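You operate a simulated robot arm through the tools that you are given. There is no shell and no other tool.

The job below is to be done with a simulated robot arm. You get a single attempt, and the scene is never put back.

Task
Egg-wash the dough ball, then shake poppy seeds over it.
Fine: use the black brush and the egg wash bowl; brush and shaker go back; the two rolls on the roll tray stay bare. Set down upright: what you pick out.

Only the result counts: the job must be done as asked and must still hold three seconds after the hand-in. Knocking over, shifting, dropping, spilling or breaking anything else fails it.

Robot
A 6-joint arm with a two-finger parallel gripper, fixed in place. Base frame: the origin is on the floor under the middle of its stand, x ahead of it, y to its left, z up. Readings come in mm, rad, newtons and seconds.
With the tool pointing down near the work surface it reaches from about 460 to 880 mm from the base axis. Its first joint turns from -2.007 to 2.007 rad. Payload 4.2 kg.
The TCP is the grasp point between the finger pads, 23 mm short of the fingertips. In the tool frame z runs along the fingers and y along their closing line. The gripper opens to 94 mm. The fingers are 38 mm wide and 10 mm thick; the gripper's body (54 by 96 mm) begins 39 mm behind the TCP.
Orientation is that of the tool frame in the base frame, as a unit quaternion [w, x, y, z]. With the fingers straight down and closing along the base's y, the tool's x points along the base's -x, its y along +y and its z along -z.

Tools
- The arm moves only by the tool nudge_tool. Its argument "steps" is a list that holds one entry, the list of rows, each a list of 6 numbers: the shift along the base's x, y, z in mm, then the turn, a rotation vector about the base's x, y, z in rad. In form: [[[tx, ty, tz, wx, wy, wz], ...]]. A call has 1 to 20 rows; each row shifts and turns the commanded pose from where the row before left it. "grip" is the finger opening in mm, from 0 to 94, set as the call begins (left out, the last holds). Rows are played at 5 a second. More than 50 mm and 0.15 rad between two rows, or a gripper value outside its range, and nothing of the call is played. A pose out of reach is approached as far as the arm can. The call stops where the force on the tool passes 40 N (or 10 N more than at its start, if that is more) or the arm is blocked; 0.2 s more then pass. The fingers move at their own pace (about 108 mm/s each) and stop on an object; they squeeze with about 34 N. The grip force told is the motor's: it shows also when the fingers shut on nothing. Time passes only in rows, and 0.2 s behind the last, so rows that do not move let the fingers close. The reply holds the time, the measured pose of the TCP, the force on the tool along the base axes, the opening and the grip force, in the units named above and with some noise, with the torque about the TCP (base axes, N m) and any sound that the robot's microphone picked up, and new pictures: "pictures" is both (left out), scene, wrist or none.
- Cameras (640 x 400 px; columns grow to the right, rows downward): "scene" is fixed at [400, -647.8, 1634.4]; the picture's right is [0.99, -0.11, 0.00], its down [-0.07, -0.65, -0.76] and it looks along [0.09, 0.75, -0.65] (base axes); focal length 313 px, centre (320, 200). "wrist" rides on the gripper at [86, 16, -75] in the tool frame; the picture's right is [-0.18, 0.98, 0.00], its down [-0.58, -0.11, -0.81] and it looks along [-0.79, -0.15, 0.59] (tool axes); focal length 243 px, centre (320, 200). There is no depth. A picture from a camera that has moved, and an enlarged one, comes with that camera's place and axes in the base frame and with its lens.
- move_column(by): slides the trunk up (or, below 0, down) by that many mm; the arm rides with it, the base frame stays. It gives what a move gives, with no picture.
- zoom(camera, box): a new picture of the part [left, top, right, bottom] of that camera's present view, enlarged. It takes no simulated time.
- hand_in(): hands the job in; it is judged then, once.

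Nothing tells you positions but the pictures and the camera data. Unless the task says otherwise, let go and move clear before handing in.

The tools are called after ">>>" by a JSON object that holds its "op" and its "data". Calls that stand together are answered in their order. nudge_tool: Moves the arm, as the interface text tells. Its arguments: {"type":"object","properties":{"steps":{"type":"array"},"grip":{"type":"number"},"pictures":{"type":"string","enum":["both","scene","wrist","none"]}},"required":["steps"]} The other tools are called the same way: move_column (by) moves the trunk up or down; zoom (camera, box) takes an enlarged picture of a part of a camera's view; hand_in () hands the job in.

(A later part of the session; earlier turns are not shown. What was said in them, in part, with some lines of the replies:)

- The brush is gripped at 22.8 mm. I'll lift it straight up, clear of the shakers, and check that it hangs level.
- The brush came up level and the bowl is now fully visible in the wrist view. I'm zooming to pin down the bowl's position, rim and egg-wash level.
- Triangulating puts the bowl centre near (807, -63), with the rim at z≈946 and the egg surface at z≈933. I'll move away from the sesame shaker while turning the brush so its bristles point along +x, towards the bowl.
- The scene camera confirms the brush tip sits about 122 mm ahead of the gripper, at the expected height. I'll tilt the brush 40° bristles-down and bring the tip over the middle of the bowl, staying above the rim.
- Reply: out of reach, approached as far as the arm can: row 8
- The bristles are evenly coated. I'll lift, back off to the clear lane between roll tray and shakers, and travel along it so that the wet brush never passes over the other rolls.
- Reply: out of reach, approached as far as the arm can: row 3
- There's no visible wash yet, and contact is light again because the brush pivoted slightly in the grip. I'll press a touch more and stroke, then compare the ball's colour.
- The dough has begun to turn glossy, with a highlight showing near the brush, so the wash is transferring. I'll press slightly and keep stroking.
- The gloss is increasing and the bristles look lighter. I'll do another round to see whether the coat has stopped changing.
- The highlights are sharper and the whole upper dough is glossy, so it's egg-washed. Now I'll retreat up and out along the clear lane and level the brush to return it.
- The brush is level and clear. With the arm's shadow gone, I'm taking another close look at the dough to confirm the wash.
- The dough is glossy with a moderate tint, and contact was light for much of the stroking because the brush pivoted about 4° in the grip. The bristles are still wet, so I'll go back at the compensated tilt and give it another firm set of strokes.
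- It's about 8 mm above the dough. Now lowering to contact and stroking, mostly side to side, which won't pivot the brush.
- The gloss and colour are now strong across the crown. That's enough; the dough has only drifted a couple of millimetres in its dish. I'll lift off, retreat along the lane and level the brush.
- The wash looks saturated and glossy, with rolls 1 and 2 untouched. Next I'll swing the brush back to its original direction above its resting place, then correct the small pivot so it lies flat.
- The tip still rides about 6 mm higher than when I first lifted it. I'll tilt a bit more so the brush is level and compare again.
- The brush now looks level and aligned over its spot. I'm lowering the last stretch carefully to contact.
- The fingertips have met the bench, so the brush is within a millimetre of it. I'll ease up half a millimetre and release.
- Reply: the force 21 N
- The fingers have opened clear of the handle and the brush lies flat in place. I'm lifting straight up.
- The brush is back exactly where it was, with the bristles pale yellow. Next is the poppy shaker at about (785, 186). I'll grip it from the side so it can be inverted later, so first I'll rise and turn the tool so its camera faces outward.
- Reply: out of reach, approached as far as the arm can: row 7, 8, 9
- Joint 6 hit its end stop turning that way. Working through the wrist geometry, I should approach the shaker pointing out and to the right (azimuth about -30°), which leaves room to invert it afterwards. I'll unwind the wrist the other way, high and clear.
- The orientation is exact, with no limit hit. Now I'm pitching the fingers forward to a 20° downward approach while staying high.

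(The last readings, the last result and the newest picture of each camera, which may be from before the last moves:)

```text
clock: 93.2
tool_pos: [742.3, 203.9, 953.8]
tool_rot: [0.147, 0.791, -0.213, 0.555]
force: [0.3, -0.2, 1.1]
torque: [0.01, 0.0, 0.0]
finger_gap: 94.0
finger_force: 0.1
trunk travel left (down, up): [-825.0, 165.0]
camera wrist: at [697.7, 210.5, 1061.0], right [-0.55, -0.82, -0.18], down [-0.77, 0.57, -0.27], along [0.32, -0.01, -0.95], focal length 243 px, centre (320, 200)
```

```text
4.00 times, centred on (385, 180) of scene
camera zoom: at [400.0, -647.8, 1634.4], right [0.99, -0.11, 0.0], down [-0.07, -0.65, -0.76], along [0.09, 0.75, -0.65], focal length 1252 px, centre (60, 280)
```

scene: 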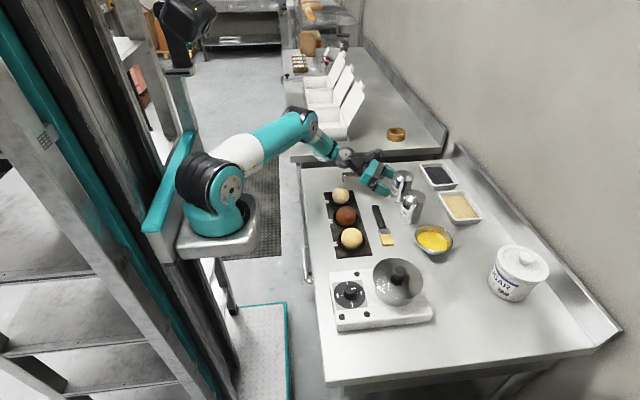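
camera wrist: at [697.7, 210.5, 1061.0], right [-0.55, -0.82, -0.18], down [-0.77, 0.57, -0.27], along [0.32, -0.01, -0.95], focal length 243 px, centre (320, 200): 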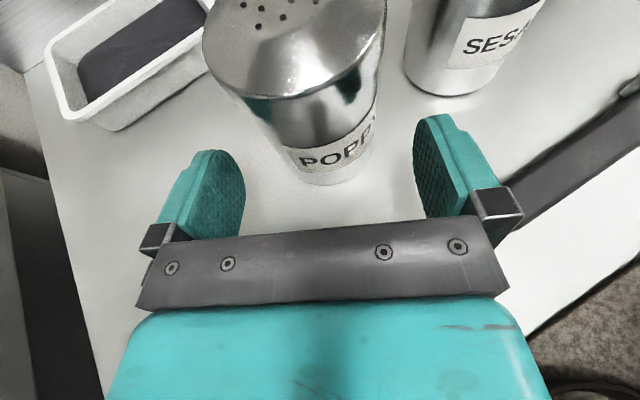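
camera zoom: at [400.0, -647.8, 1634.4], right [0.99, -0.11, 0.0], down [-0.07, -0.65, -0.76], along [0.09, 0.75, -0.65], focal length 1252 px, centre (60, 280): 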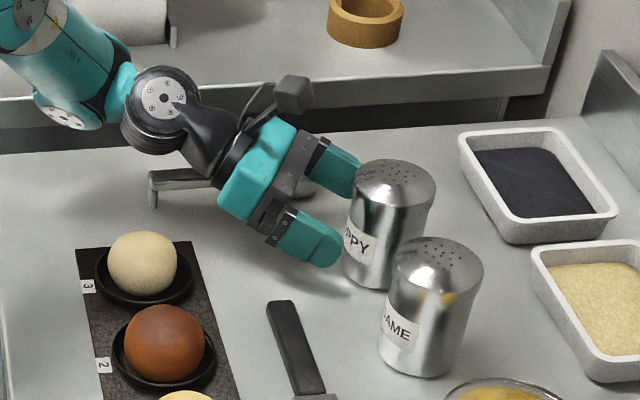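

The fingers are about to straddle the shaker and are centred. I'm advancing the last 50 mm.

>>> {"op": "nudge_tool", "data": {"steps": [[[10.19, -5.88, -4.24, 0, 0, 0], [10.19, -5.88, -4.24, 0, 0, 0], [10.19, -5.88, -4.24, 0, 0, 0], [8.5, -4.9, -3.5, 0, 0, 0], [0, 0, 0, 0, 0, 0]]]}}

>>> {"op": "zoom", "data": {"camera": "scene", "box": [350, 140, 440, 230]}}

>>> {"op": "zoom", "data": {"camera": "wrist", "box": [180, 0, 480, 240]}}

```text
clock: 94.4
tool_pos: [781.1, 182.5, 937.5]
tool_rot: [0.147, 0.791, -0.213, 0.555]
force: [-0.4, 0.8, -0.4]
torque: [-0.01, -0.04, 0.0]
finger_gap: 94.2
finger_force: 0.0
trunk travel left (down, up): [-825.0, 165.0]
camera wrist: at [736.5, 188.8, 1045.0], right [-0.55, -0.82, -0.18], down [-0.77, 0.57, -0.27], along [0.32, -0.01, -0.95], focal length 243 px, centre (320, 200)
```

scene: 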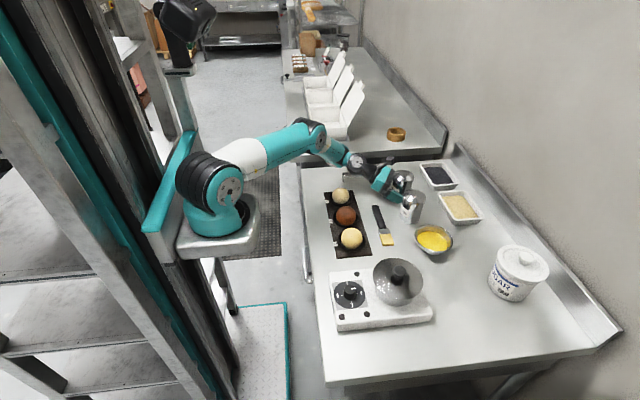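
wrist: 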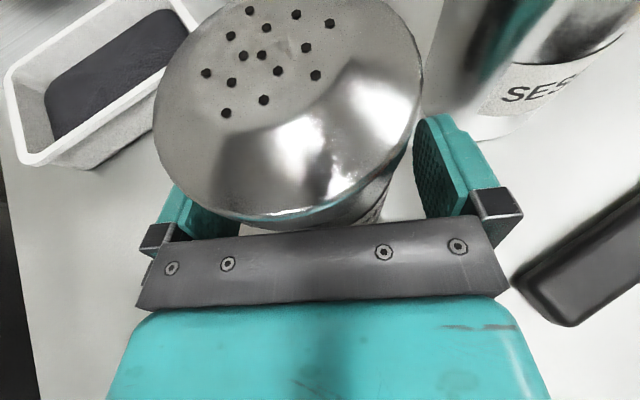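

```text
4.44 times, centred on (395, 185) of scene
camera zoom: at [400.0, -647.8, 1634.4], right [0.99, -0.11, 0.0], down [-0.07, -0.65, -0.76], along [0.09, 0.75, -0.65], focal length 1390 px, centre (-13, 267)
```

zoom: 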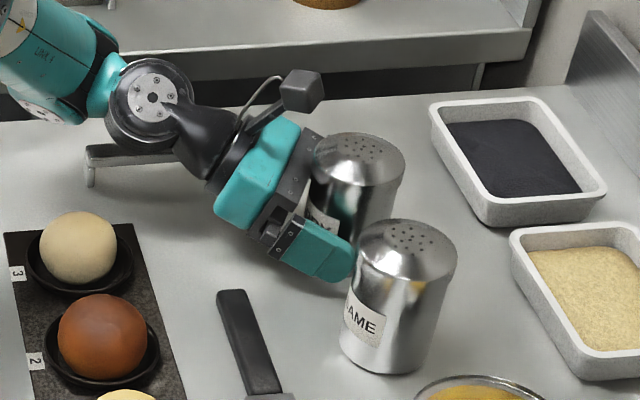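

```text
1.67 times, centred on (330, 120) of wrist
camera zoom: at [736.5, 188.8, 1045.0], right [-0.55, -0.82, -0.18], down [-0.77, 0.57, -0.27], along [0.32, -0.01, -0.95], focal length 404 px, centre (303, 333)
```

zoom: 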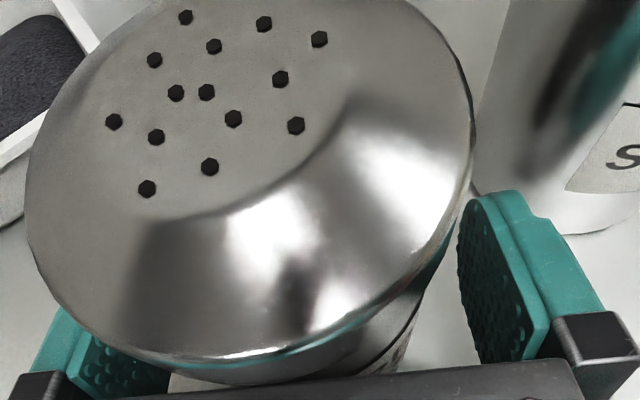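

The shaker's axis sits about 6 mm ahead of the pads' centre and is centred sideways, with the lid just clear of the gripper's palm. I'll back off 2 mm for clearance and close.

>>> {"op": "nudge_tool", "data": {"steps": [[[-1.6, 0.9, 0.5, 0, 0, 0], [0, 0, 0, 0, 0, 0]]], "pictures": "none"}}

>>> {"op": "nudge_tool", "data": {"steps": [[[0, 0, 0, 0, 0, 0], [0, 0, 0, 0, 0, 0], [0, 0, 0, 0, 0, 0], [0, 0, 0, 0, 0, 0]]], "grip": 50}}

>>> {"op": "zoom", "data": {"camera": "scene", "box": [350, 140, 440, 230]}}

```text
clock: 95.0
tool_pos: [779.8, 183.4, 938.6]
tool_rot: [0.147, 0.79, -0.213, 0.556]
force: [0.8, -0.2, -0.6]
torque: [-0.04, 0.03, -0.03]
finger_gap: 93.9
finger_force: 0.0
trunk travel left (down, up): [-825.0, 165.0]
```

```text
clock: 96.0
tool_pos: [779.8, 183.3, 938.1]
tool_rot: [0.147, 0.791, -0.214, 0.554]
force: [-0.3, 1.1, 1.1]
torque: [-0.11, 0.1, -0.02]
finger_gap: 65.2
finger_force: 34.3
trunk travel left (down, up): [-825.0, 165.0]
camera wrist: at [735.0, 189.4, 1045.9], right [-0.55, -0.82, -0.18], down [-0.77, 0.57, -0.27], along [0.32, -0.01, -0.95], focal length 243 px, centre (320, 200)
```

scene: 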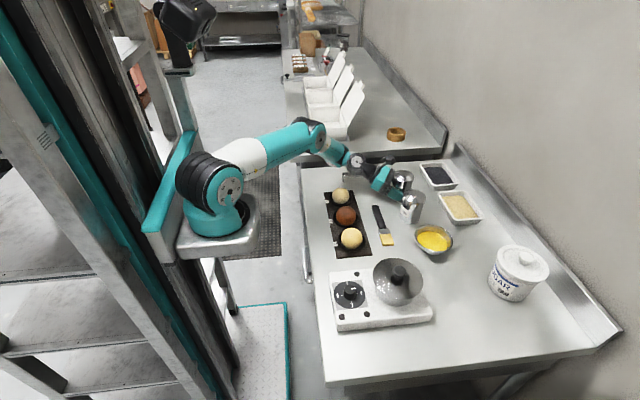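
wrist: 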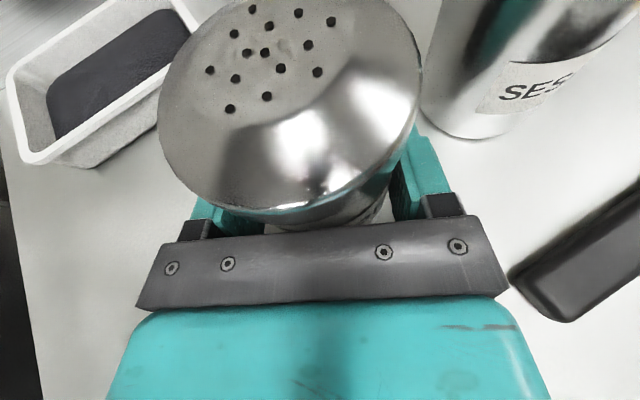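

```text
4.44 times, centred on (395, 185) of scene
camera zoom: at [400.0, -647.8, 1634.4], right [0.99, -0.11, 0.0], down [-0.07, -0.65, -0.76], along [0.09, 0.75, -0.65], focal length 1390 px, centre (-13, 267)
```

zoom: 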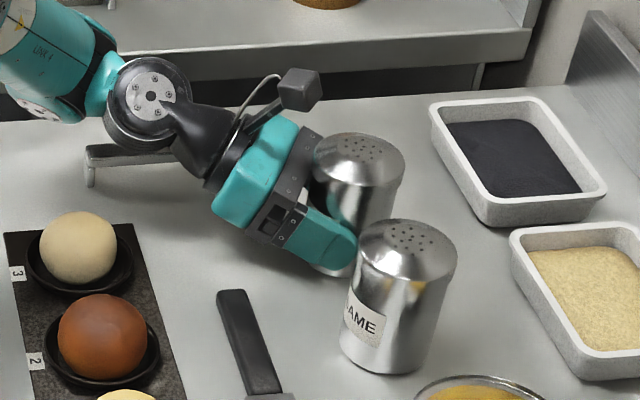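

The shaker is gripped at 65 mm. I'll lift straight up and check that it hangs upright.

>>> {"op": "nudge_tool", "data": {"steps": [[[0, 0, 6, 0, 0, 0], [0, 0, 16, 0, 0, 0], [0, 0, 30, 0, 0, 0], [0, 0, 35, 0, 0, 0], [0, 0, 35, 0, 0, 0], [0, 0, 0, 0, 0, 0]]]}}

>>> {"op": "zoom", "data": {"camera": "scene", "box": [330, 110, 440, 230]}}

```text
clock: 97.4
tool_pos: [780.3, 182.4, 1061.1]
tool_rot: [0.146, 0.791, -0.212, 0.556]
force: [0.2, -0.4, -2.8]
torque: [0.01, 0.0, 0.03]
finger_gap: 65.0
finger_force: 33.9
trunk travel left (down, up): [-825.0, 165.0]
camera wrist: at [734.5, 189.5, 1168.5], right [-0.55, -0.82, -0.18], down [-0.77, 0.57, -0.27], along [0.32, -0.01, -0.95], focal length 243 px, centre (320, 200)
```

scene: 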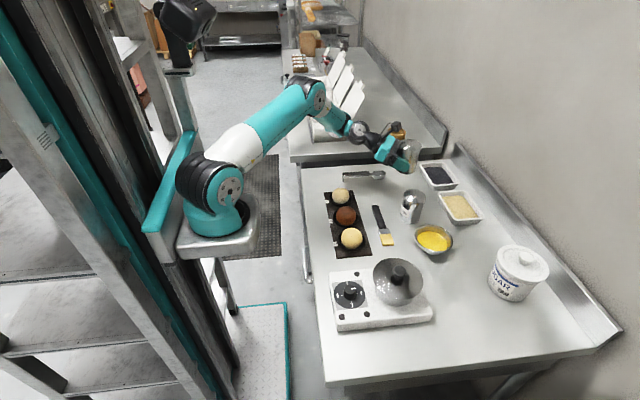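
wrist: 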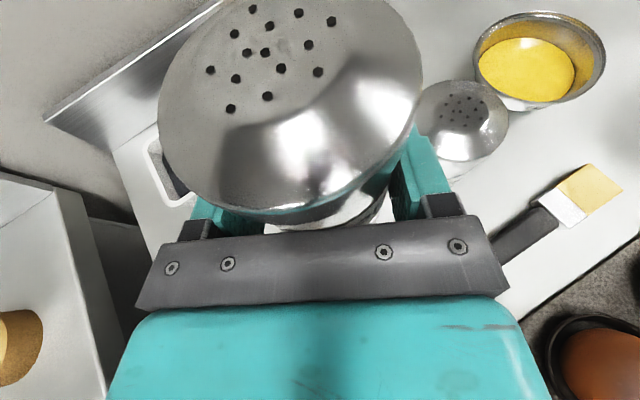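

```text
3.33 times, centred on (385, 170) of scene
camera zoom: at [400.0, -647.8, 1634.4], right [0.99, -0.11, 0.0], down [-0.07, -0.65, -0.76], along [0.09, 0.75, -0.65], focal length 1043 px, centre (103, 300)
```

zoom: 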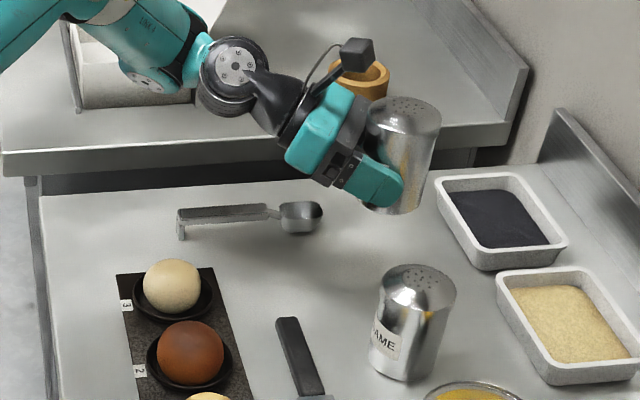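

It's lifted cleanly, upright, weighing about 0.25 kg. Next I'll carry it upright to above the dough ball, easing the tool up 10°.

>>> {"op": "nudge_tool", "data": {"steps": [[[-20, -0.27, 2.9, -0.00873, -0.01511, 0], [-20, -0.27, 2.9, -0.00873, -0.01511, 0], [-20, -0.27, 2.9, -0.00873, -0.01511, 0], [-20, -0.27, 2.9, -0.00873, -0.01511, 0], [-20, -0.27, 2.9, -0.00873, -0.01511, 0], [-20, -0.27, 2.9, -0.00873, -0.01511, 0], [-20, -0.27, 2.9, -0.00873, -0.01511, 0], [-20, -0.27, 2.9, -0.00873, -0.01511, 0], [-20, -0.27, 2.9, -0.00873, -0.01511, 0], [-20, -0.27, 2.9, -0.00873, -0.01511, 0], [0, 0, 0, 0, 0, 0]]]}}

>>> {"op": "zoom", "data": {"camera": "scene", "box": [280, 90, 400, 230]}}

```text
clock: 99.8
tool_pos: [579.3, 179.8, 1090.9]
tool_rot: [0.165, 0.739, -0.2, 0.622]
force: [-0.5, -0.6, -1.6]
torque: [0.01, -0.01, -0.01]
finger_gap: 65.1
finger_force: 33.9
trunk travel left (down, up): [-825.0, 165.0]
camera wrist: at [519.7, 194.5, 1189.3], right [-0.52, -0.83, -0.19], down [-0.72, 0.54, -0.43], along [0.46, -0.09, -0.88], focal length 243 px, centre (320, 200)
```

scene: 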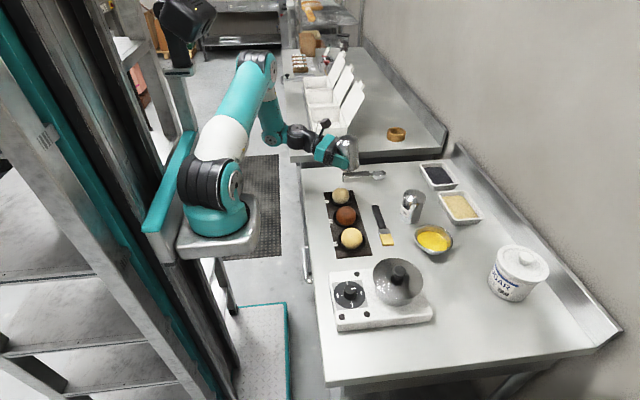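
wrist: 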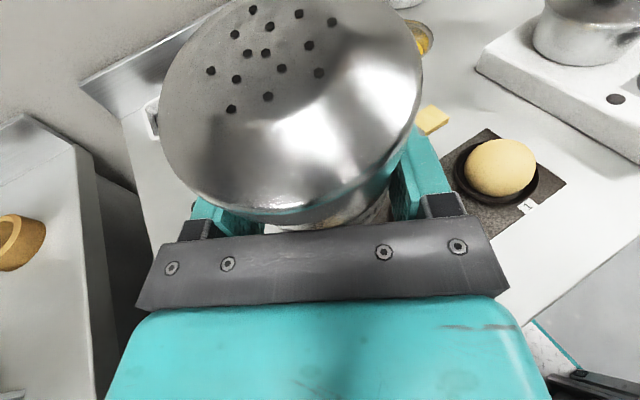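

```text
2.86 times, centred on (340, 160) of scene
camera zoom: at [400.0, -647.8, 1634.4], right [0.99, -0.11, 0.0], down [-0.07, -0.65, -0.76], along [0.09, 0.75, -0.65], focal length 894 px, centre (263, 314)
```

zoom: 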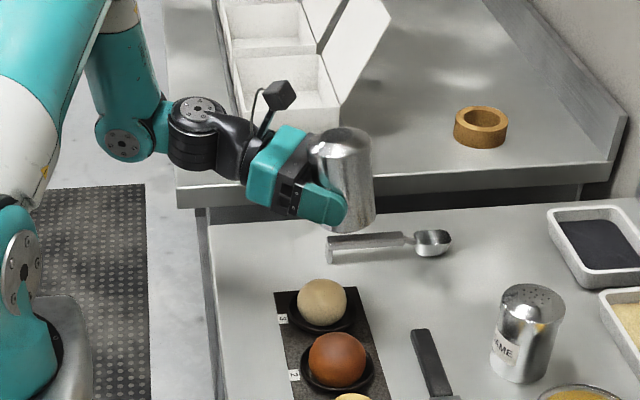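

The pre-pour position was reached without limits. I'll roll about the tool axis to tip the shaker, keeping its holes over the dough throughout. First 80°, which doesn't pour yet.

>>> {"op": "nudge_tool", "data": {"steps": [[[4.62, 7.78, 0, 0.1219, -0.0704, -0.0246], [4.73, 7.52, 0, 0.1219, -0.0704, -0.0246], [4.72, 7.09, 0, 0.1219, -0.0704, -0.0246], [4.64, 6.52, 0, 0.1219, -0.0704, -0.0246], [4.45, 5.83, 0, 0.1219, -0.0704, -0.0246], [4.17, 4.99, 0, 0.1219, -0.0704, -0.0246], [3.82, 4.09, 0, 0.1219, -0.0704, -0.0246], [3.37, 3.07, 0, 0.1219, -0.0704, -0.0246], [2.87, 2.01, 0, 0.1219, -0.0704, -0.0246], [2.29, 0.9, 0, 0.1219, -0.0704, -0.0246]]]}}

>>> {"op": "zoom", "data": {"camera": "scene", "box": [280, 90, 400, 230]}}

```text
clock: 102.0
tool_pos: [621.6, 222.5, 1087.2]
tool_rot: [0.283, -0.43, 0.637, -0.574]
force: [1.0, -0.2, -1.8]
torque: [0.03, 0.0, 0.0]
finger_gap: 65.2
finger_force: 34.2
out of reach, approached as far as the arm can: row 7, 9
trunk travel left (down, up): [-825.0, 165.0]
camera wrist: at [512.6, 183.4, 1096.6], right [-0.13, 0.13, -0.98], down [-0.39, 0.9, 0.17], along [0.91, 0.41, -0.07], focal length 243 px, centre (320, 200)
```

scene: 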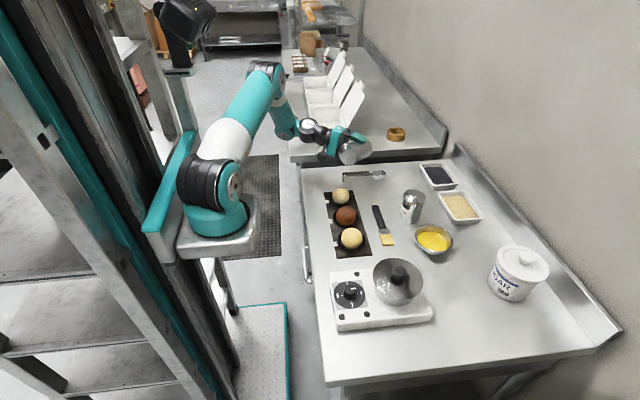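
wrist: 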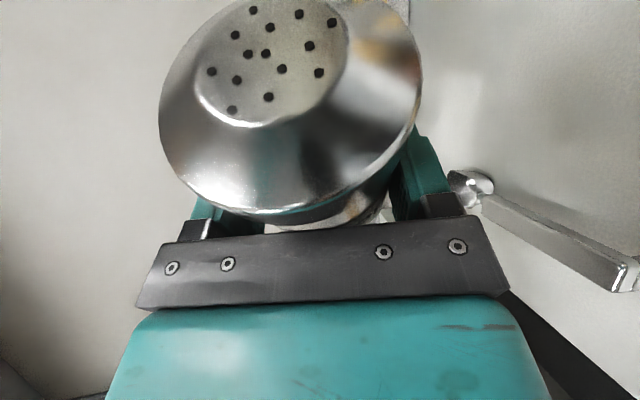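

```text
2.86 times, centred on (340, 160) of scene
camera zoom: at [400.0, -647.8, 1634.4], right [0.99, -0.11, 0.0], down [-0.07, -0.65, -0.76], along [0.09, 0.75, -0.65], focal length 894 px, centre (263, 314)
```

zoom: 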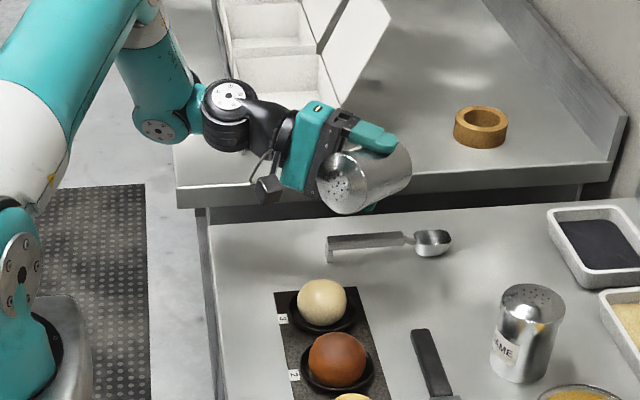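

The shaker is tipped to about 82° with its holes over the dough; two rows were clipped slightly by the arm's limits but the pose is good. I'm continuing the roll in a shorter batch, with a small position correction.

>>> {"op": "nudge_tool", "data": {"steps": [[[1.2, 1.0, 0.6, 0.1219, -0.0704, -0.0246], [0.6, 0.0, 0.6, 0.1219, -0.0704, -0.0246], [0, -1.2, 0.6, 0.1219, -0.0704, -0.0246], [-0.6, -2.3, 0.6, 0.1219, -0.0704, -0.0246], [-1.2, -3.4, 0.6, 0.1219, -0.0704, -0.0246]]]}}

>>> {"op": "zoom", "data": {"camera": "scene", "box": [280, 90, 400, 230]}}

```text
clock: 103.2
tool_pos: [622.4, 216.2, 1089.6]
tool_rot: [0.465, -0.179, 0.746, -0.442]
force: [-0.5, 0.3, -0.8]
torque: [0.04, 0.04, 0.01]
finger_gap: 65.4
finger_force: 33.7
trunk travel left (down, up): [-825.0, 165.0]
camera wrist: at [515.5, 204.1, 1044.0], right [0.23, 0.66, -0.71], down [-0.41, 0.73, 0.55], along [0.88, 0.17, 0.44], focal length 243 px, centre (320, 200)
```

scene: 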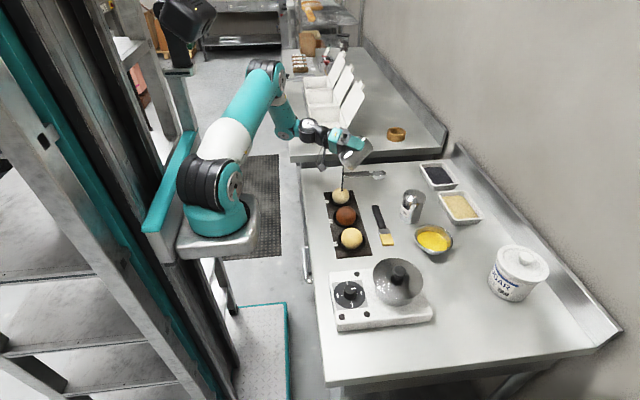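
wrist: 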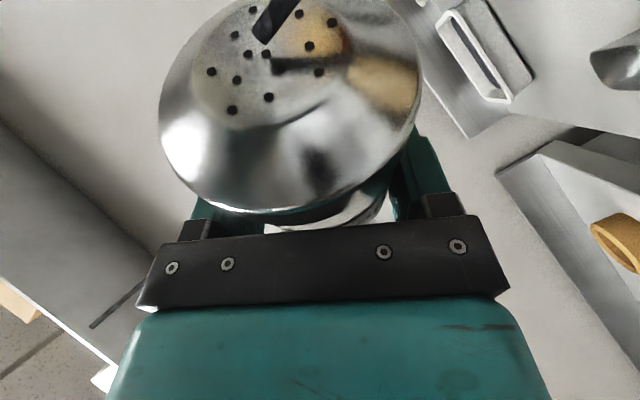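

```text
2.86 times, centred on (340, 160) of scene
camera zoom: at [400.0, -647.8, 1634.4], right [0.99, -0.11, 0.0], down [-0.07, -0.65, -0.76], along [0.09, 0.75, -0.65], focal length 894 px, centre (263, 314)
```

zoom: 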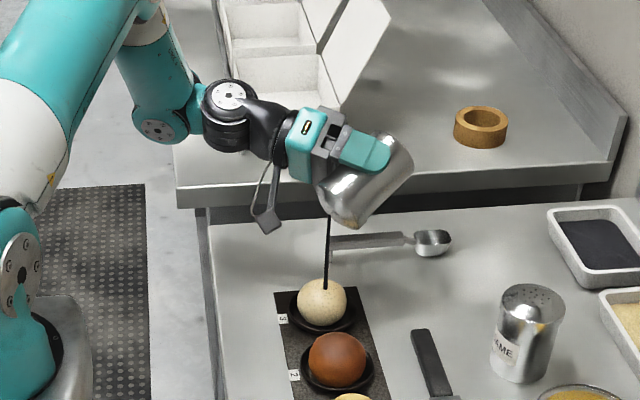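

Poppy seeds are already streaming down straight onto the dough. I'm zooming to see where they land and how many are on it.

>>> {"op": "zoom", "data": {"camera": "scene", "box": [328, 180, 358, 210]}}

>>> {"op": "zoom", "data": {"camera": "scene", "box": [330, 150, 370, 200]}}

```text
13.33 times, centred on (343, 195) of scene
camera zoom: at [400.0, -647.8, 1634.4], right [0.99, -0.11, 0.0], down [-0.07, -0.65, -0.76], along [0.09, 0.75, -0.65], focal length 4172 px, centre (13, 267)
```

zoom: 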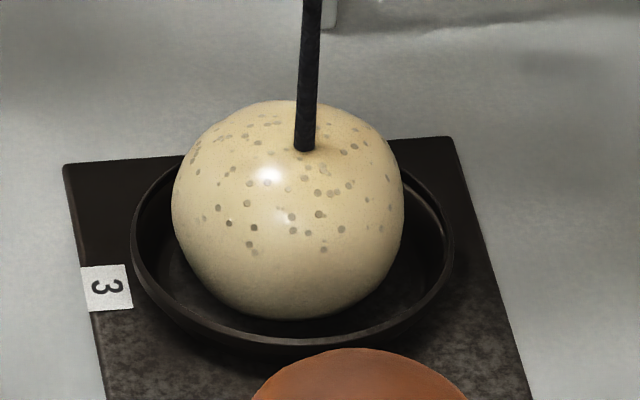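

```text
8.00 times, centred on (350, 175) of scene
camera zoom: at [400.0, -647.8, 1634.4], right [0.99, -0.11, 0.0], down [-0.07, -0.65, -0.76], along [0.09, 0.75, -0.65], focal length 2503 px, centre (80, 400)
```

zoom: 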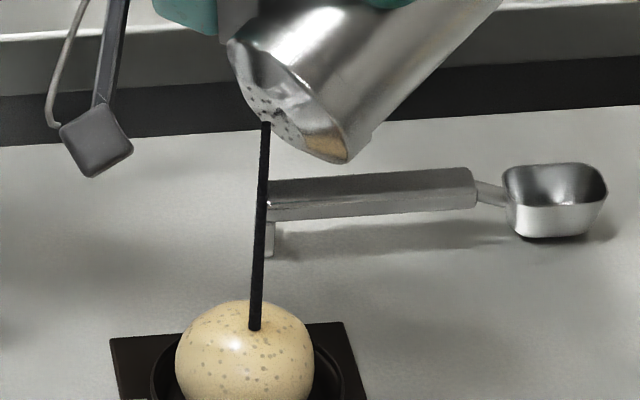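

The wash is holding the seeds; they're dotted over the dough and the stream lands on its crown. I'll give a few gentle shakes here and check the coverage.

>>> {"op": "nudge_tool", "data": {"steps": [[[0, 0, 6, 0, 0, 0], [0, 0, -6, 0, 0, 0], [0, 0, 6, 0, 0, 0], [0, 0, -6, 0, 0, 0]]], "pictures": "scene"}}

>>> {"op": "zoom", "data": {"camera": "scene", "box": [328, 180, 358, 210]}}

>>> {"op": "zoom", "data": {"camera": "scene", "box": [320, 150, 380, 260]}}

```text
clock: 104.2
tool_pos: [621.7, 217.1, 1088.8]
tool_rot: [0.466, -0.18, 0.746, -0.441]
force: [-0.6, -0.2, -1.4]
torque: [0.05, 0.02, -0.01]
finger_gap: 65.1
finger_force: 34.1
trunk travel left (down, up): [-825.0, 165.0]
```

scene: 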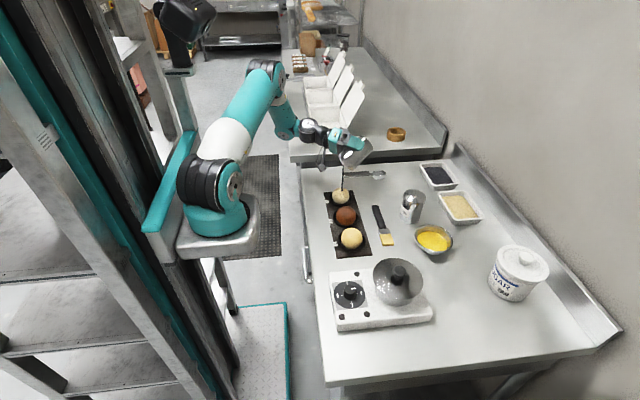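

```text
13.33 times, centred on (343, 195) of scene
camera zoom: at [400.0, -647.8, 1634.4], right [0.99, -0.11, 0.0], down [-0.07, -0.65, -0.76], along [0.09, 0.75, -0.65], focal length 4172 px, centre (13, 267)
```

zoom: 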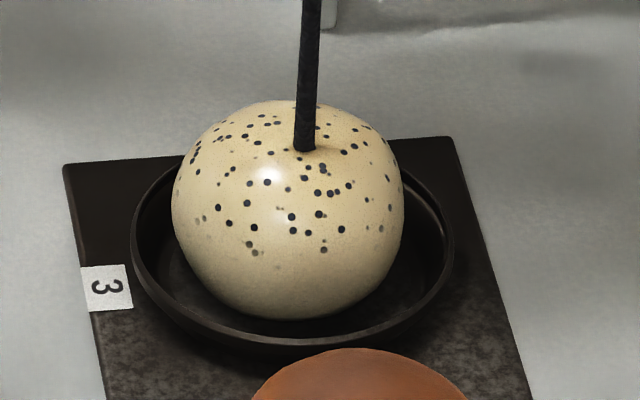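

```text
3.64 times, centred on (350, 205) of scene
camera zoom: at [400.0, -647.8, 1634.4], right [0.99, -0.11, 0.0], down [-0.07, -0.65, -0.76], along [0.09, 0.75, -0.65], focal length 1138 px, centre (211, 182)
```

zoom: 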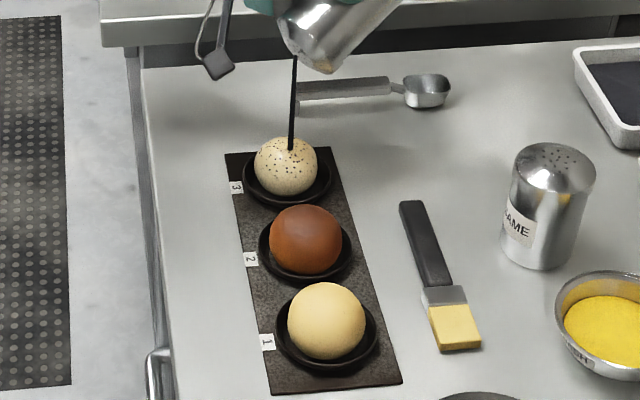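

The dough is now peppered with dark seeds and rolls 1 and 2 are bare. One more short shake to finish, then I'll turn the shaker back up.

>>> {"op": "nudge_tool", "data": {"steps": [[[0, 0, 6, 0, 0, 0], [0, 0, -6, 0, 0, 0], [0, 0, 6, 0, 0, 0], [0, 0, -6, 0, 0, 0]]], "pictures": "none"}}

>>> {"op": "zoom", "data": {"camera": "scene", "box": [328, 180, 358, 210]}}

```text
clock: 105.2
tool_pos: [621.0, 216.6, 1089.7]
tool_rot: [0.465, -0.18, 0.746, -0.441]
force: [0.2, -0.1, -2.6]
torque: [0.04, -0.01, -0.01]
finger_gap: 65.3
finger_force: 33.5
trunk travel left (down, up): [-825.0, 165.0]
```

```text
13.33 times, centred on (343, 195) of scene
camera zoom: at [400.0, -647.8, 1634.4], right [0.99, -0.11, 0.0], down [-0.07, -0.65, -0.76], along [0.09, 0.75, -0.65], focal length 4172 px, centre (13, 267)
```

zoom: 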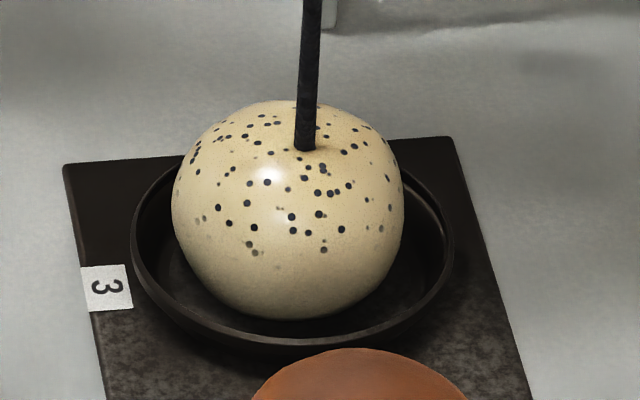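

The coverage has stopped changing, so that's enough. I'll roll the shaker back upright along the reverse path, keeping its holes over the dough until the stream stops.

>>> {"op": "nudge_tool", "data": {"steps": [[[1.2, 3.4, 0, -0.1218, 0.0701, 0.0254], [0.6, 2.3, 0, -0.1218, 0.0701, 0.0254], [0, 1.2, 0, -0.1218, 0.0701, 0.0254], [-0.6, 0, 0, -0.1218, 0.0701, 0.0254], [-1.2, -1.0, 0, -0.1218, 0.0701, 0.0254], [-2.29, -0.9, 0, -0.1218, 0.0701, 0.0254], [-2.87, -2.01, 0, -0.1218, 0.0701, 0.0254], [-3.37, -3.07, 0, -0.1218, 0.0701, 0.0254], [-3.82, -4.09, 0, -0.1218, 0.0701, 0.0254], [-4.17, -4.99, 0, -0.1218, 0.0701, 0.0254]]]}}

>>> {"op": "zoom", "data": {"camera": "scene", "box": [280, 90, 400, 230]}}

```text
clock: 107.4
tool_pos: [603.5, 209.9, 1090.9]
tool_rot: [-0.066, 0.626, -0.443, 0.638]
force: [0.2, -0.5, -1.9]
torque: [0.03, 0.0, 0.0]
finger_gap: 64.9
finger_force: 34.2
trunk travel left (down, up): [-825.0, 165.0]
camera wrist: at [514.3, 180.5, 1158.5], right [-0.43, -0.47, -0.77], down [-0.52, 0.83, -0.22], along [0.74, 0.31, -0.6], focal length 243 px, centre (320, 200)
```

scene: 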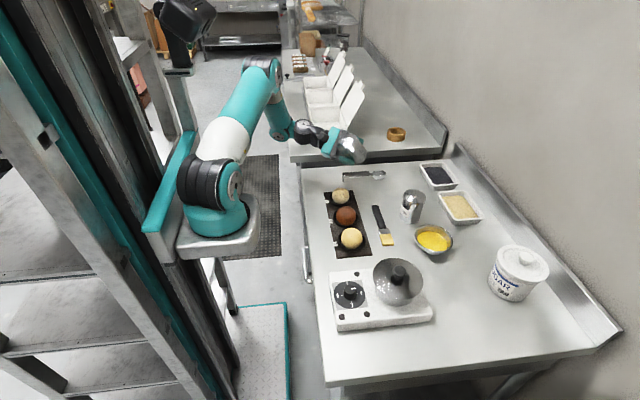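
wrist: 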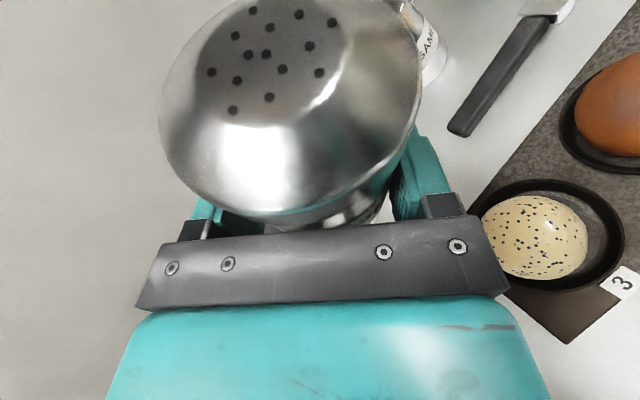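

```text
2.86 times, centred on (340, 160) of scene
camera zoom: at [400.0, -647.8, 1634.4], right [0.99, -0.11, 0.0], down [-0.07, -0.65, -0.76], along [0.09, 0.75, -0.65], focal length 894 px, centre (263, 314)
```

zoom: 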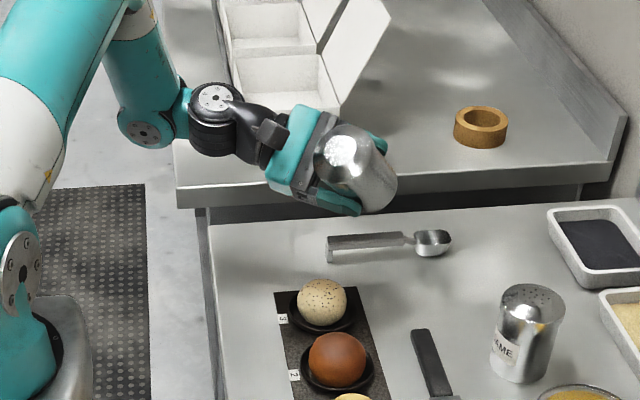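

The stream has stopped and the dough is evenly speckled. I'm finishing the roll back to fully upright.

>>> {"op": "nudge_tool", "data": {"steps": [[[-4.45, -5.83, 0, -0.1233, 0.0694, 0.0253], [-4.64, -6.52, 0, -0.1233, 0.0694, 0.0253], [-4.72, -7.09, 0, -0.1233, 0.0694, 0.0253], [-4.73, -7.52, 0, -0.1233, 0.0694, 0.0253], [-4.62, -7.78, 0, -0.1233, 0.0694, 0.0253], [0, 0, 0, 0, 0, 0]]]}}

```text
clock: 108.8
tool_pos: [582.1, 173.3, 1089.8]
tool_rot: [0.165, 0.74, -0.195, 0.622]
force: [0.0, 0.1, -2.6]
torque: [0.01, 0.05, 0.01]
finger_gap: 65.1
finger_force: 34.1
trunk travel left (down, up): [-825.0, 165.0]
camera wrist: at [522.8, 188.6, 1189.8], right [-0.51, -0.84, -0.18], down [-0.73, 0.53, -0.43], along [0.46, -0.09, -0.88], focal length 243 px, centre (320, 200)
```

scene: 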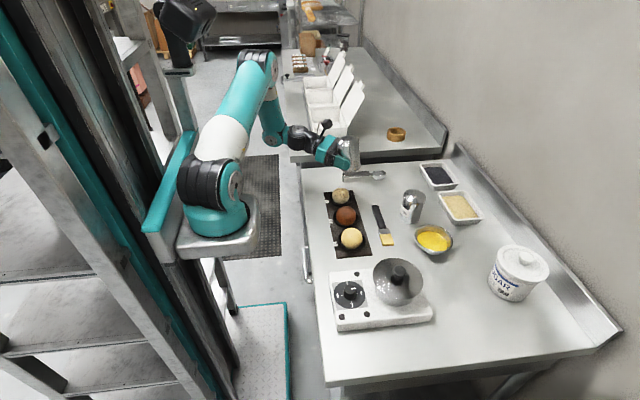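
wrist: 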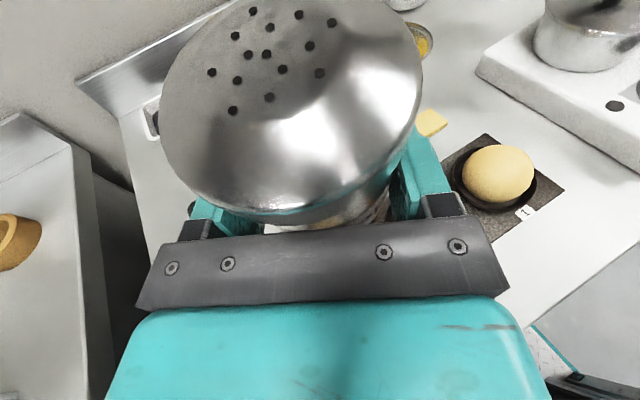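

It's upright again. I'm carrying it back above its original spot, restoring the exact grasp orientation on the way.

>>> {"op": "nudge_tool", "data": {"steps": [[[19.78, 0.99, -2.88, 0.00922, 0.0149, -0.0007], [19.78, 0.99, -2.88, 0.00922, 0.0149, -0.0007], [19.78, 0.99, -2.88, 0.00922, 0.0149, -0.0007], [19.78, 0.99, -2.88, 0.00922, 0.0149, -0.0007], [19.78, 0.99, -2.88, 0.00922, 0.0149, -0.0007], [19.78, 0.99, -2.88, 0.00922, 0.0149, -0.0007], [19.78, 0.99, -2.88, 0.00922, 0.0149, -0.0007], [19.78, 0.99, -2.88, 0.00922, 0.0149, -0.0007], [19.78, 0.99, -2.88, 0.00922, 0.0149, -0.0007], [19.78, 0.99, -2.88, 0.00922, 0.0149, -0.0007], [0, 0, 0, 0, 0, 0]]]}}

>>> {"op": "zoom", "data": {"camera": "scene", "box": [330, 110, 440, 230]}}

>>> {"op": "zoom", "data": {"camera": "scene", "box": [325, 180, 385, 256]}}

```text
clock: 111.2
tool_pos: [780.5, 184.7, 1060.2]
tool_rot: [0.146, 0.791, -0.214, 0.554]
force: [-0.2, 0.3, -1.4]
torque: [0.0, -0.04, 0.0]
finger_gap: 65.2
finger_force: 34.6
trunk travel left (down, up): [-825.0, 165.0]
camera wrist: at [735.9, 191.3, 1167.8], right [-0.54, -0.82, -0.18], down [-0.77, 0.57, -0.27], along [0.32, -0.01, -0.95], focal length 243 px, centre (320, 200)
```

scene: 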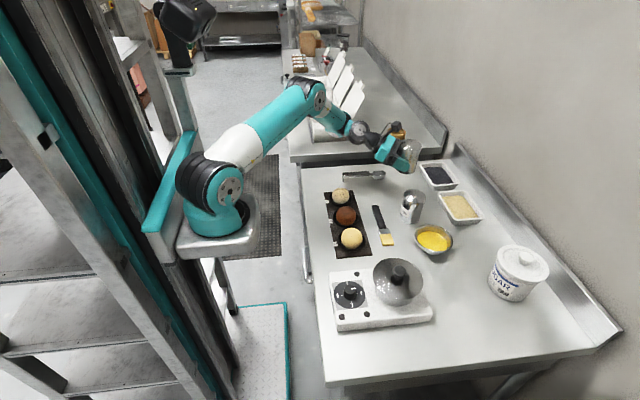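
wrist: 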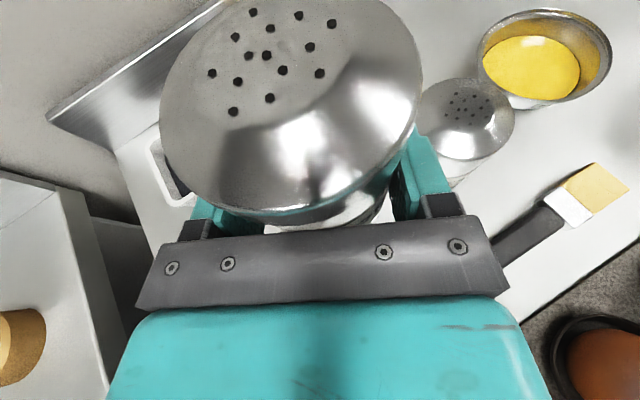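

```text
3.33 times, centred on (385, 170) of scene
camera zoom: at [400.0, -647.8, 1634.4], right [0.99, -0.11, 0.0], down [-0.07, -0.65, -0.76], along [0.09, 0.75, -0.65], focal length 1043 px, centre (103, 300)
```

zoom: 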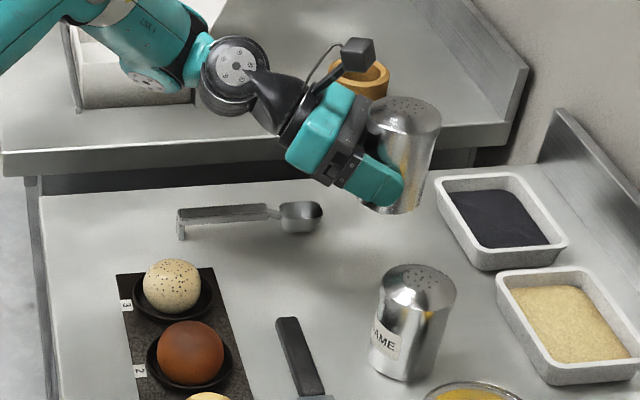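

```text
5.26 times, centred on (355, 218) of scene
camera zoom: at [400.0, -647.8, 1634.4], right [0.99, -0.11, 0.0], down [-0.07, -0.65, -0.76], along [0.09, 0.75, -0.65], focal length 1647 px, centre (136, 105)
```

zoom: 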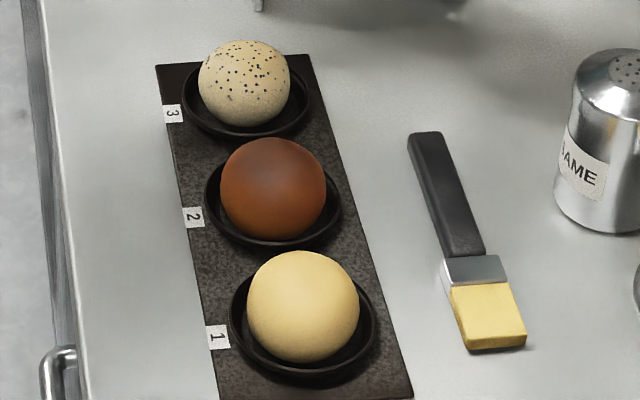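

The dough is well seeded and the other rolls are bare. The orientation matches the grasp, so I'm lowering the shaker back to its spot, slowing near the bench.

>>> {"op": "nudge_tool", "data": {"steps": [[[-0.3, -0.6, -30, 0, 0, 0], [-0.3, -0.6, -30, 0, 0, 0], [0, 0, -30, 0, 0, 0], [0, 0, -18, 0, 0, 0], [0, 0, -6, 0, 0, 0], [0, 0, 0, 0, 0, 0]]]}}

>>> {"op": "zoom", "data": {"camera": "scene", "box": [350, 140, 440, 230]}}

```text
clock: 112.6
tool_pos: [778.7, 182.9, 945.5]
tool_rot: [0.145, 0.791, -0.214, 0.554]
force: [0.2, -0.8, -1.5]
torque: [0.03, 0.03, -0.04]
finger_gap: 65.0
finger_force: 34.5
trunk travel left (down, up): [-825.0, 165.0]
camera wrist: at [733.7, 189.1, 1053.3], right [-0.54, -0.82, -0.18], down [-0.77, 0.57, -0.27], along [0.32, -0.01, -0.95], focal length 243 px, centre (320, 200)
```

scene: 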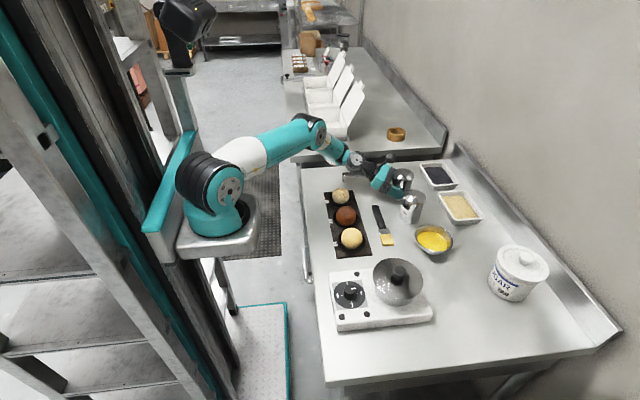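
wrist: 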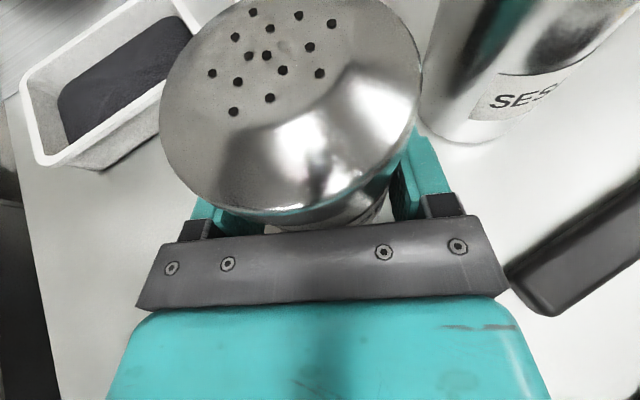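

```text
4.44 times, centred on (395, 185) of scene
camera zoom: at [400.0, -647.8, 1634.4], right [0.99, -0.11, 0.0], down [-0.07, -0.65, -0.76], along [0.09, 0.75, -0.65], focal length 1390 px, centre (-13, 267)
```

zoom: 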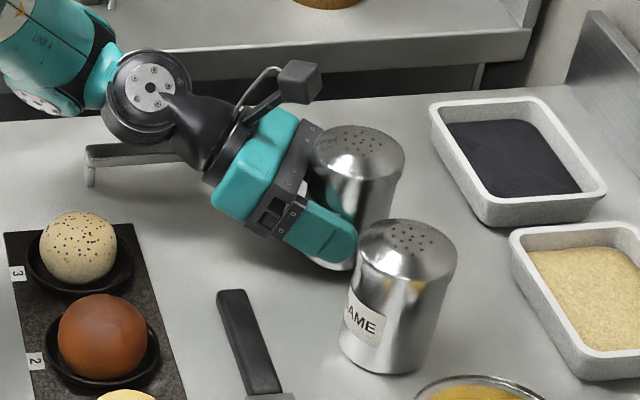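

About 7 mm remain. I'm stepping down gently and watching for the bench to take the weight.

>>> {"op": "nudge_tool", "data": {"steps": [[[0.5, 0, -2, 0, 0, 0], [0, 0, -2, 0, 0, 0], [0, 0, -1, 0, 0, 0], [0, 0, 0, 0, 0, 0]]], "pictures": "none"}}

>>> {"op": "nudge_tool", "data": {"steps": [[[0, 0, -0.8, 0, 0, 0], [0, 0, 0, 0, 0, 0]]], "pictures": "none"}}

>>> {"op": "nudge_tool", "data": {"steps": [[[0, 0, -0.8, 0, 0, 0], [0, 0, 0, 0, 0, 0]]], "pictures": "none"}}

```text
clock: 113.6
tool_pos: [780.4, 183.1, 940.3]
tool_rot: [0.146, 0.791, -0.214, 0.555]
force: [0.0, 0.0, -1.7]
torque: [0.02, 0.03, -0.02]
finger_gap: 65.0
finger_force: 34.3
trunk travel left (down, up): [-825.0, 165.0]
```

```text
clock: 114.2
tool_pos: [778.1, 183.3, 941.3]
tool_rot: [0.146, 0.791, -0.214, 0.555]
force: [0.3, 0.4, -2.5]
torque: [-0.01, 0.03, 0.02]
finger_gap: 64.8
finger_force: 34.0
trunk travel left (down, up): [-825.0, 165.0]
```

```text
clock: 114.8
tool_pos: [778.9, 182.7, 939.6]
tool_rot: [0.145, 0.791, -0.214, 0.555]
force: [-0.4, 0.1, -1.5]
torque: [0.05, 0.01, 0.01]
finger_gap: 65.1
finger_force: 33.7
trunk travel left (down, up): [-825.0, 165.0]
```

>>> {"op": "nudge_tool", "data": {"steps": [[[0, 0, -0.8, 0, 0, 0], [0, 0, 0, 0, 0, 0]]], "pictures": "none"}}

>>> {"op": "nudge_tool", "data": {"steps": [[[0, 0, -0.7, 0, 0, 0], [0, 0, 0, 0, 0, 0]]], "pictures": "none"}}

```text
clock: 115.4
tool_pos: [779.6, 183.3, 939.2]
tool_rot: [0.146, 0.791, -0.214, 0.555]
force: [-0.5, -0.5, -1.0]
torque: [0.01, 0.02, 0.0]
finger_gap: 64.7
finger_force: 33.7
trunk travel left (down, up): [-825.0, 165.0]
```

```text
clock: 116.0
tool_pos: [778.9, 181.7, 938.7]
tool_rot: [0.144, 0.791, -0.213, 0.555]
force: [0.6, 1.3, 4.7]
torque: [-0.19, 0.0, -0.01]
finger_gap: 65.1
finger_force: 33.8
trunk travel left (down, up): [-825.0, 165.0]
```

The bench is now taking the weight (+4.7 N), so the shaker is seated. Opening the fingers.

>>> {"op": "nudge_tool", "data": {"steps": [[[0, 0, 0, 0, 0, 0], [0, 0, 0, 0, 0, 0], [0, 0, 0, 0, 0, 0]]], "grip": 94}}

>>> {"op": "zoom", "data": {"camera": "scene", "box": [350, 140, 440, 230]}}

```text
clock: 116.8
tool_pos: [778.4, 182.8, 937.9]
tool_rot: [0.146, 0.79, -0.214, 0.555]
force: [0.7, -0.1, -1.0]
torque: [0.01, -0.01, 0.01]
finger_gap: 93.7
finger_force: 0.1
trunk travel left (down, up): [-825.0, 165.0]
camera wrist: at [734.8, 188.3, 1045.8], right [-0.54, -0.82, -0.18], down [-0.77, 0.57, -0.27], along [0.32, -0.01, -0.95], focal length 243 px, centre (320, 200)
```

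scene: 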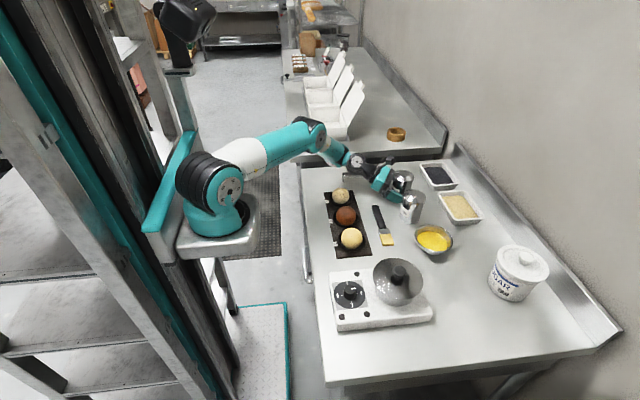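
wrist: 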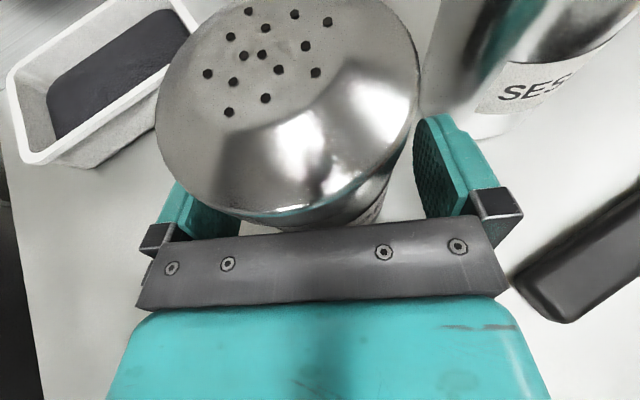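

```text
4.44 times, centred on (395, 185) of scene
camera zoom: at [400.0, -647.8, 1634.4], right [0.99, -0.11, 0.0], down [-0.07, -0.65, -0.76], along [0.09, 0.75, -0.65], focal length 1390 px, centre (-13, 267)
```

zoom: 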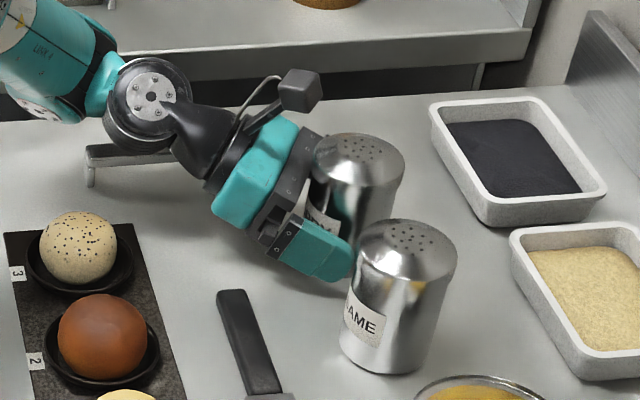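

It's released and upright in its original place. I'll retreat straight back along the approach line, then rise clear.

>>> {"op": "nudge_tool", "data": {"steps": [[[-10.19, 5.88, 4.24, 0, 0, 0], [-10.19, 5.88, 4.24, 0, 0, 0], [-10.19, 5.88, 4.24, 0, 0, 0], [-10.19, 5.88, 4.24, 0, 0, 0], [-10.19, 5.88, 4.24, 0, 0, 0], [-10.19, 5.88, 4.24, 0, 0, 0], [-10.19, 5.88, 4.24, 0, 0, 0], [-10.19, 5.88, 4.24, 0, 0, 0], [-10.19, 5.88, 4.24, 0, 0, 0], [-10.19, 5.88, 4.24, 0, 0, 0], [-5, 3, 30, 0, 0, 0], [-5, 3, 35, 0, 0, 0], [-5, 3, 35, 0, 0, 0], [-5, 3, 35, 0, 0, 0], [0, 0, 0, 0, 0, 0]]]}}

>>> {"op": "zoom", "data": {"camera": "scene", "box": [320, 150, 480, 260]}}

>>> {"op": "zoom", "data": {"camera": "scene", "box": [325, 180, 385, 256]}}

>>> {"op": "zoom", "data": {"camera": "scene", "box": [328, 180, 358, 210]}}

```text
clock: 120.0
tool_pos: [654.4, 253.5, 1116.9]
tool_rot: [0.145, 0.791, -0.213, 0.555]
force: [-0.1, 0.1, 0.0]
torque: [0.01, 0.04, 0.03]
finger_gap: 94.0
finger_force: 0.1
trunk travel left (down, up): [-825.0, 165.0]
camera wrist: at [610.9, 259.4, 1224.3], right [-0.54, -0.82, -0.18], down [-0.77, 0.57, -0.27], along [0.32, -0.01, -0.95], focal length 243 px, centre (320, 200)
```

scene: 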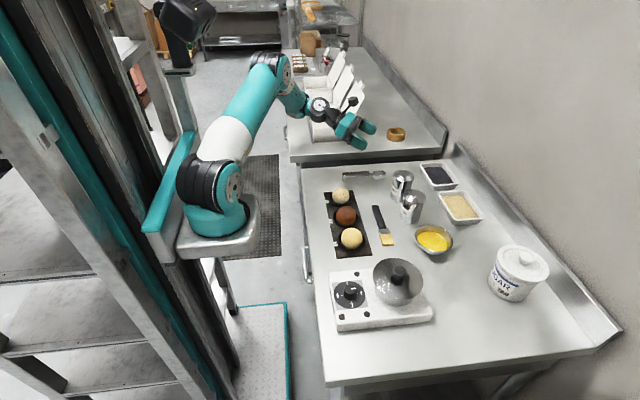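
wrist: 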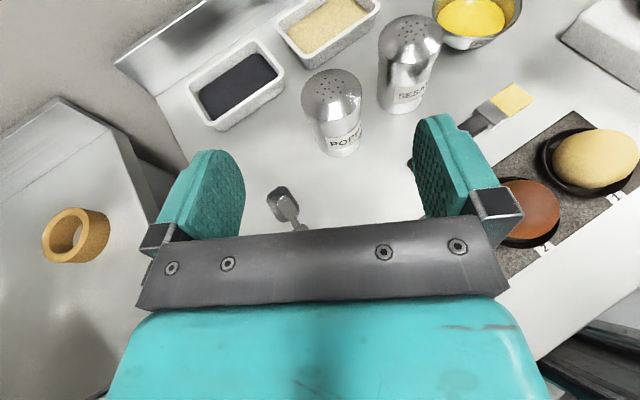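

```text
3.64 times, centred on (400, 205) of scene
camera zoom: at [400.0, -647.8, 1634.4], right [0.99, -0.11, 0.0], down [-0.07, -0.65, -0.76], along [0.09, 0.75, -0.65], focal length 1138 px, centre (29, 182)
```

zoom: 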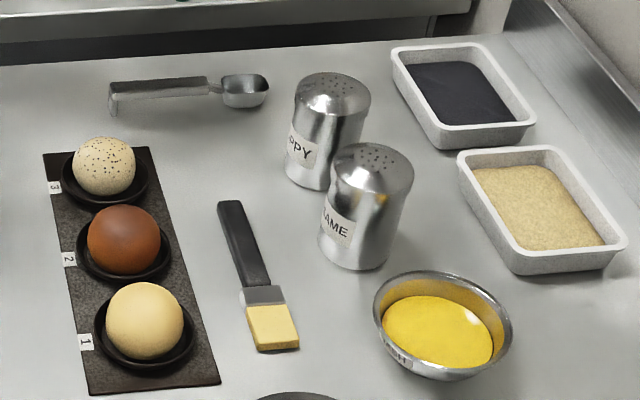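

```text
5.26 times, centred on (355, 218) of scene
camera zoom: at [400.0, -647.8, 1634.4], right [0.99, -0.11, 0.0], down [-0.07, -0.65, -0.76], along [0.09, 0.75, -0.65], focal length 1647 px, centre (136, 105)
```

zoom: 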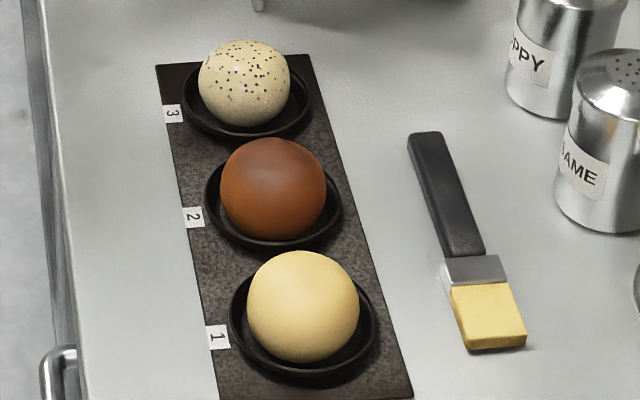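

```text
13.33 times, centred on (343, 195) of scene
camera zoom: at [400.0, -647.8, 1634.4], right [0.99, -0.11, 0.0], down [-0.07, -0.65, -0.76], along [0.09, 0.75, -0.65], focal length 4172 px, centre (13, 267)
```

zoom: 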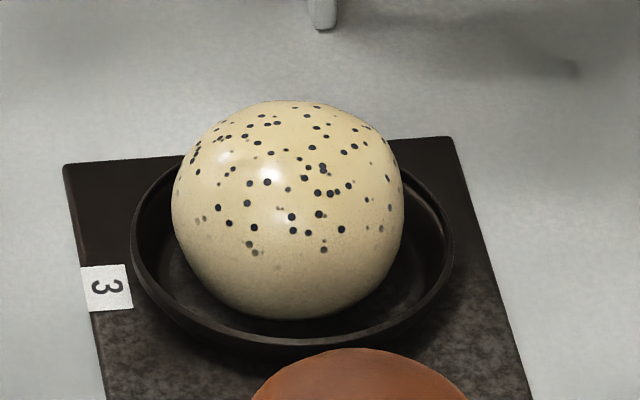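

Everything checks out. The dough ball in well 3 is egg-washed and covered with poppy seeds, and rolls 1 and 2 are bare. The brush and poppy shaker are back in their places with the shaker upright, and the gripper is open and clear, so I'm handing in.

>>> {"op": "hand_in", "data": {}}

```text
The job is handed in.
```

The dough ball is egg-washed and covered with poppy seeds, and I've handed the job in. I don't have the judge's result.

- **Which ball:** nothing was labelled "dough", so I took the pale white ball in well 3 as the dough ball. The golden (1) and brown (2) ones I treated as the two rolls.
- **Egg wash:** I loaded the black brush in the egg wash bowl and brushed the dough until it looked glossy all over the top. The brushing shifted the dough a few millimetres, but it stayed inside its dish.
- **Poppy seeds:** seeds from the poppy shaker landed on top of the dough and stuck. I stopped once more shaking no longer added any visible seeds.
- **Rolls:** both look bare in the final pictures.
- **Put back:** the brush is lying where it was, with its bristles still yellow from the wash. The shaker is standing upright on its original spot.

Nothing was knocked over or visibly spilled, and the gripper was open and clear before I handed in.
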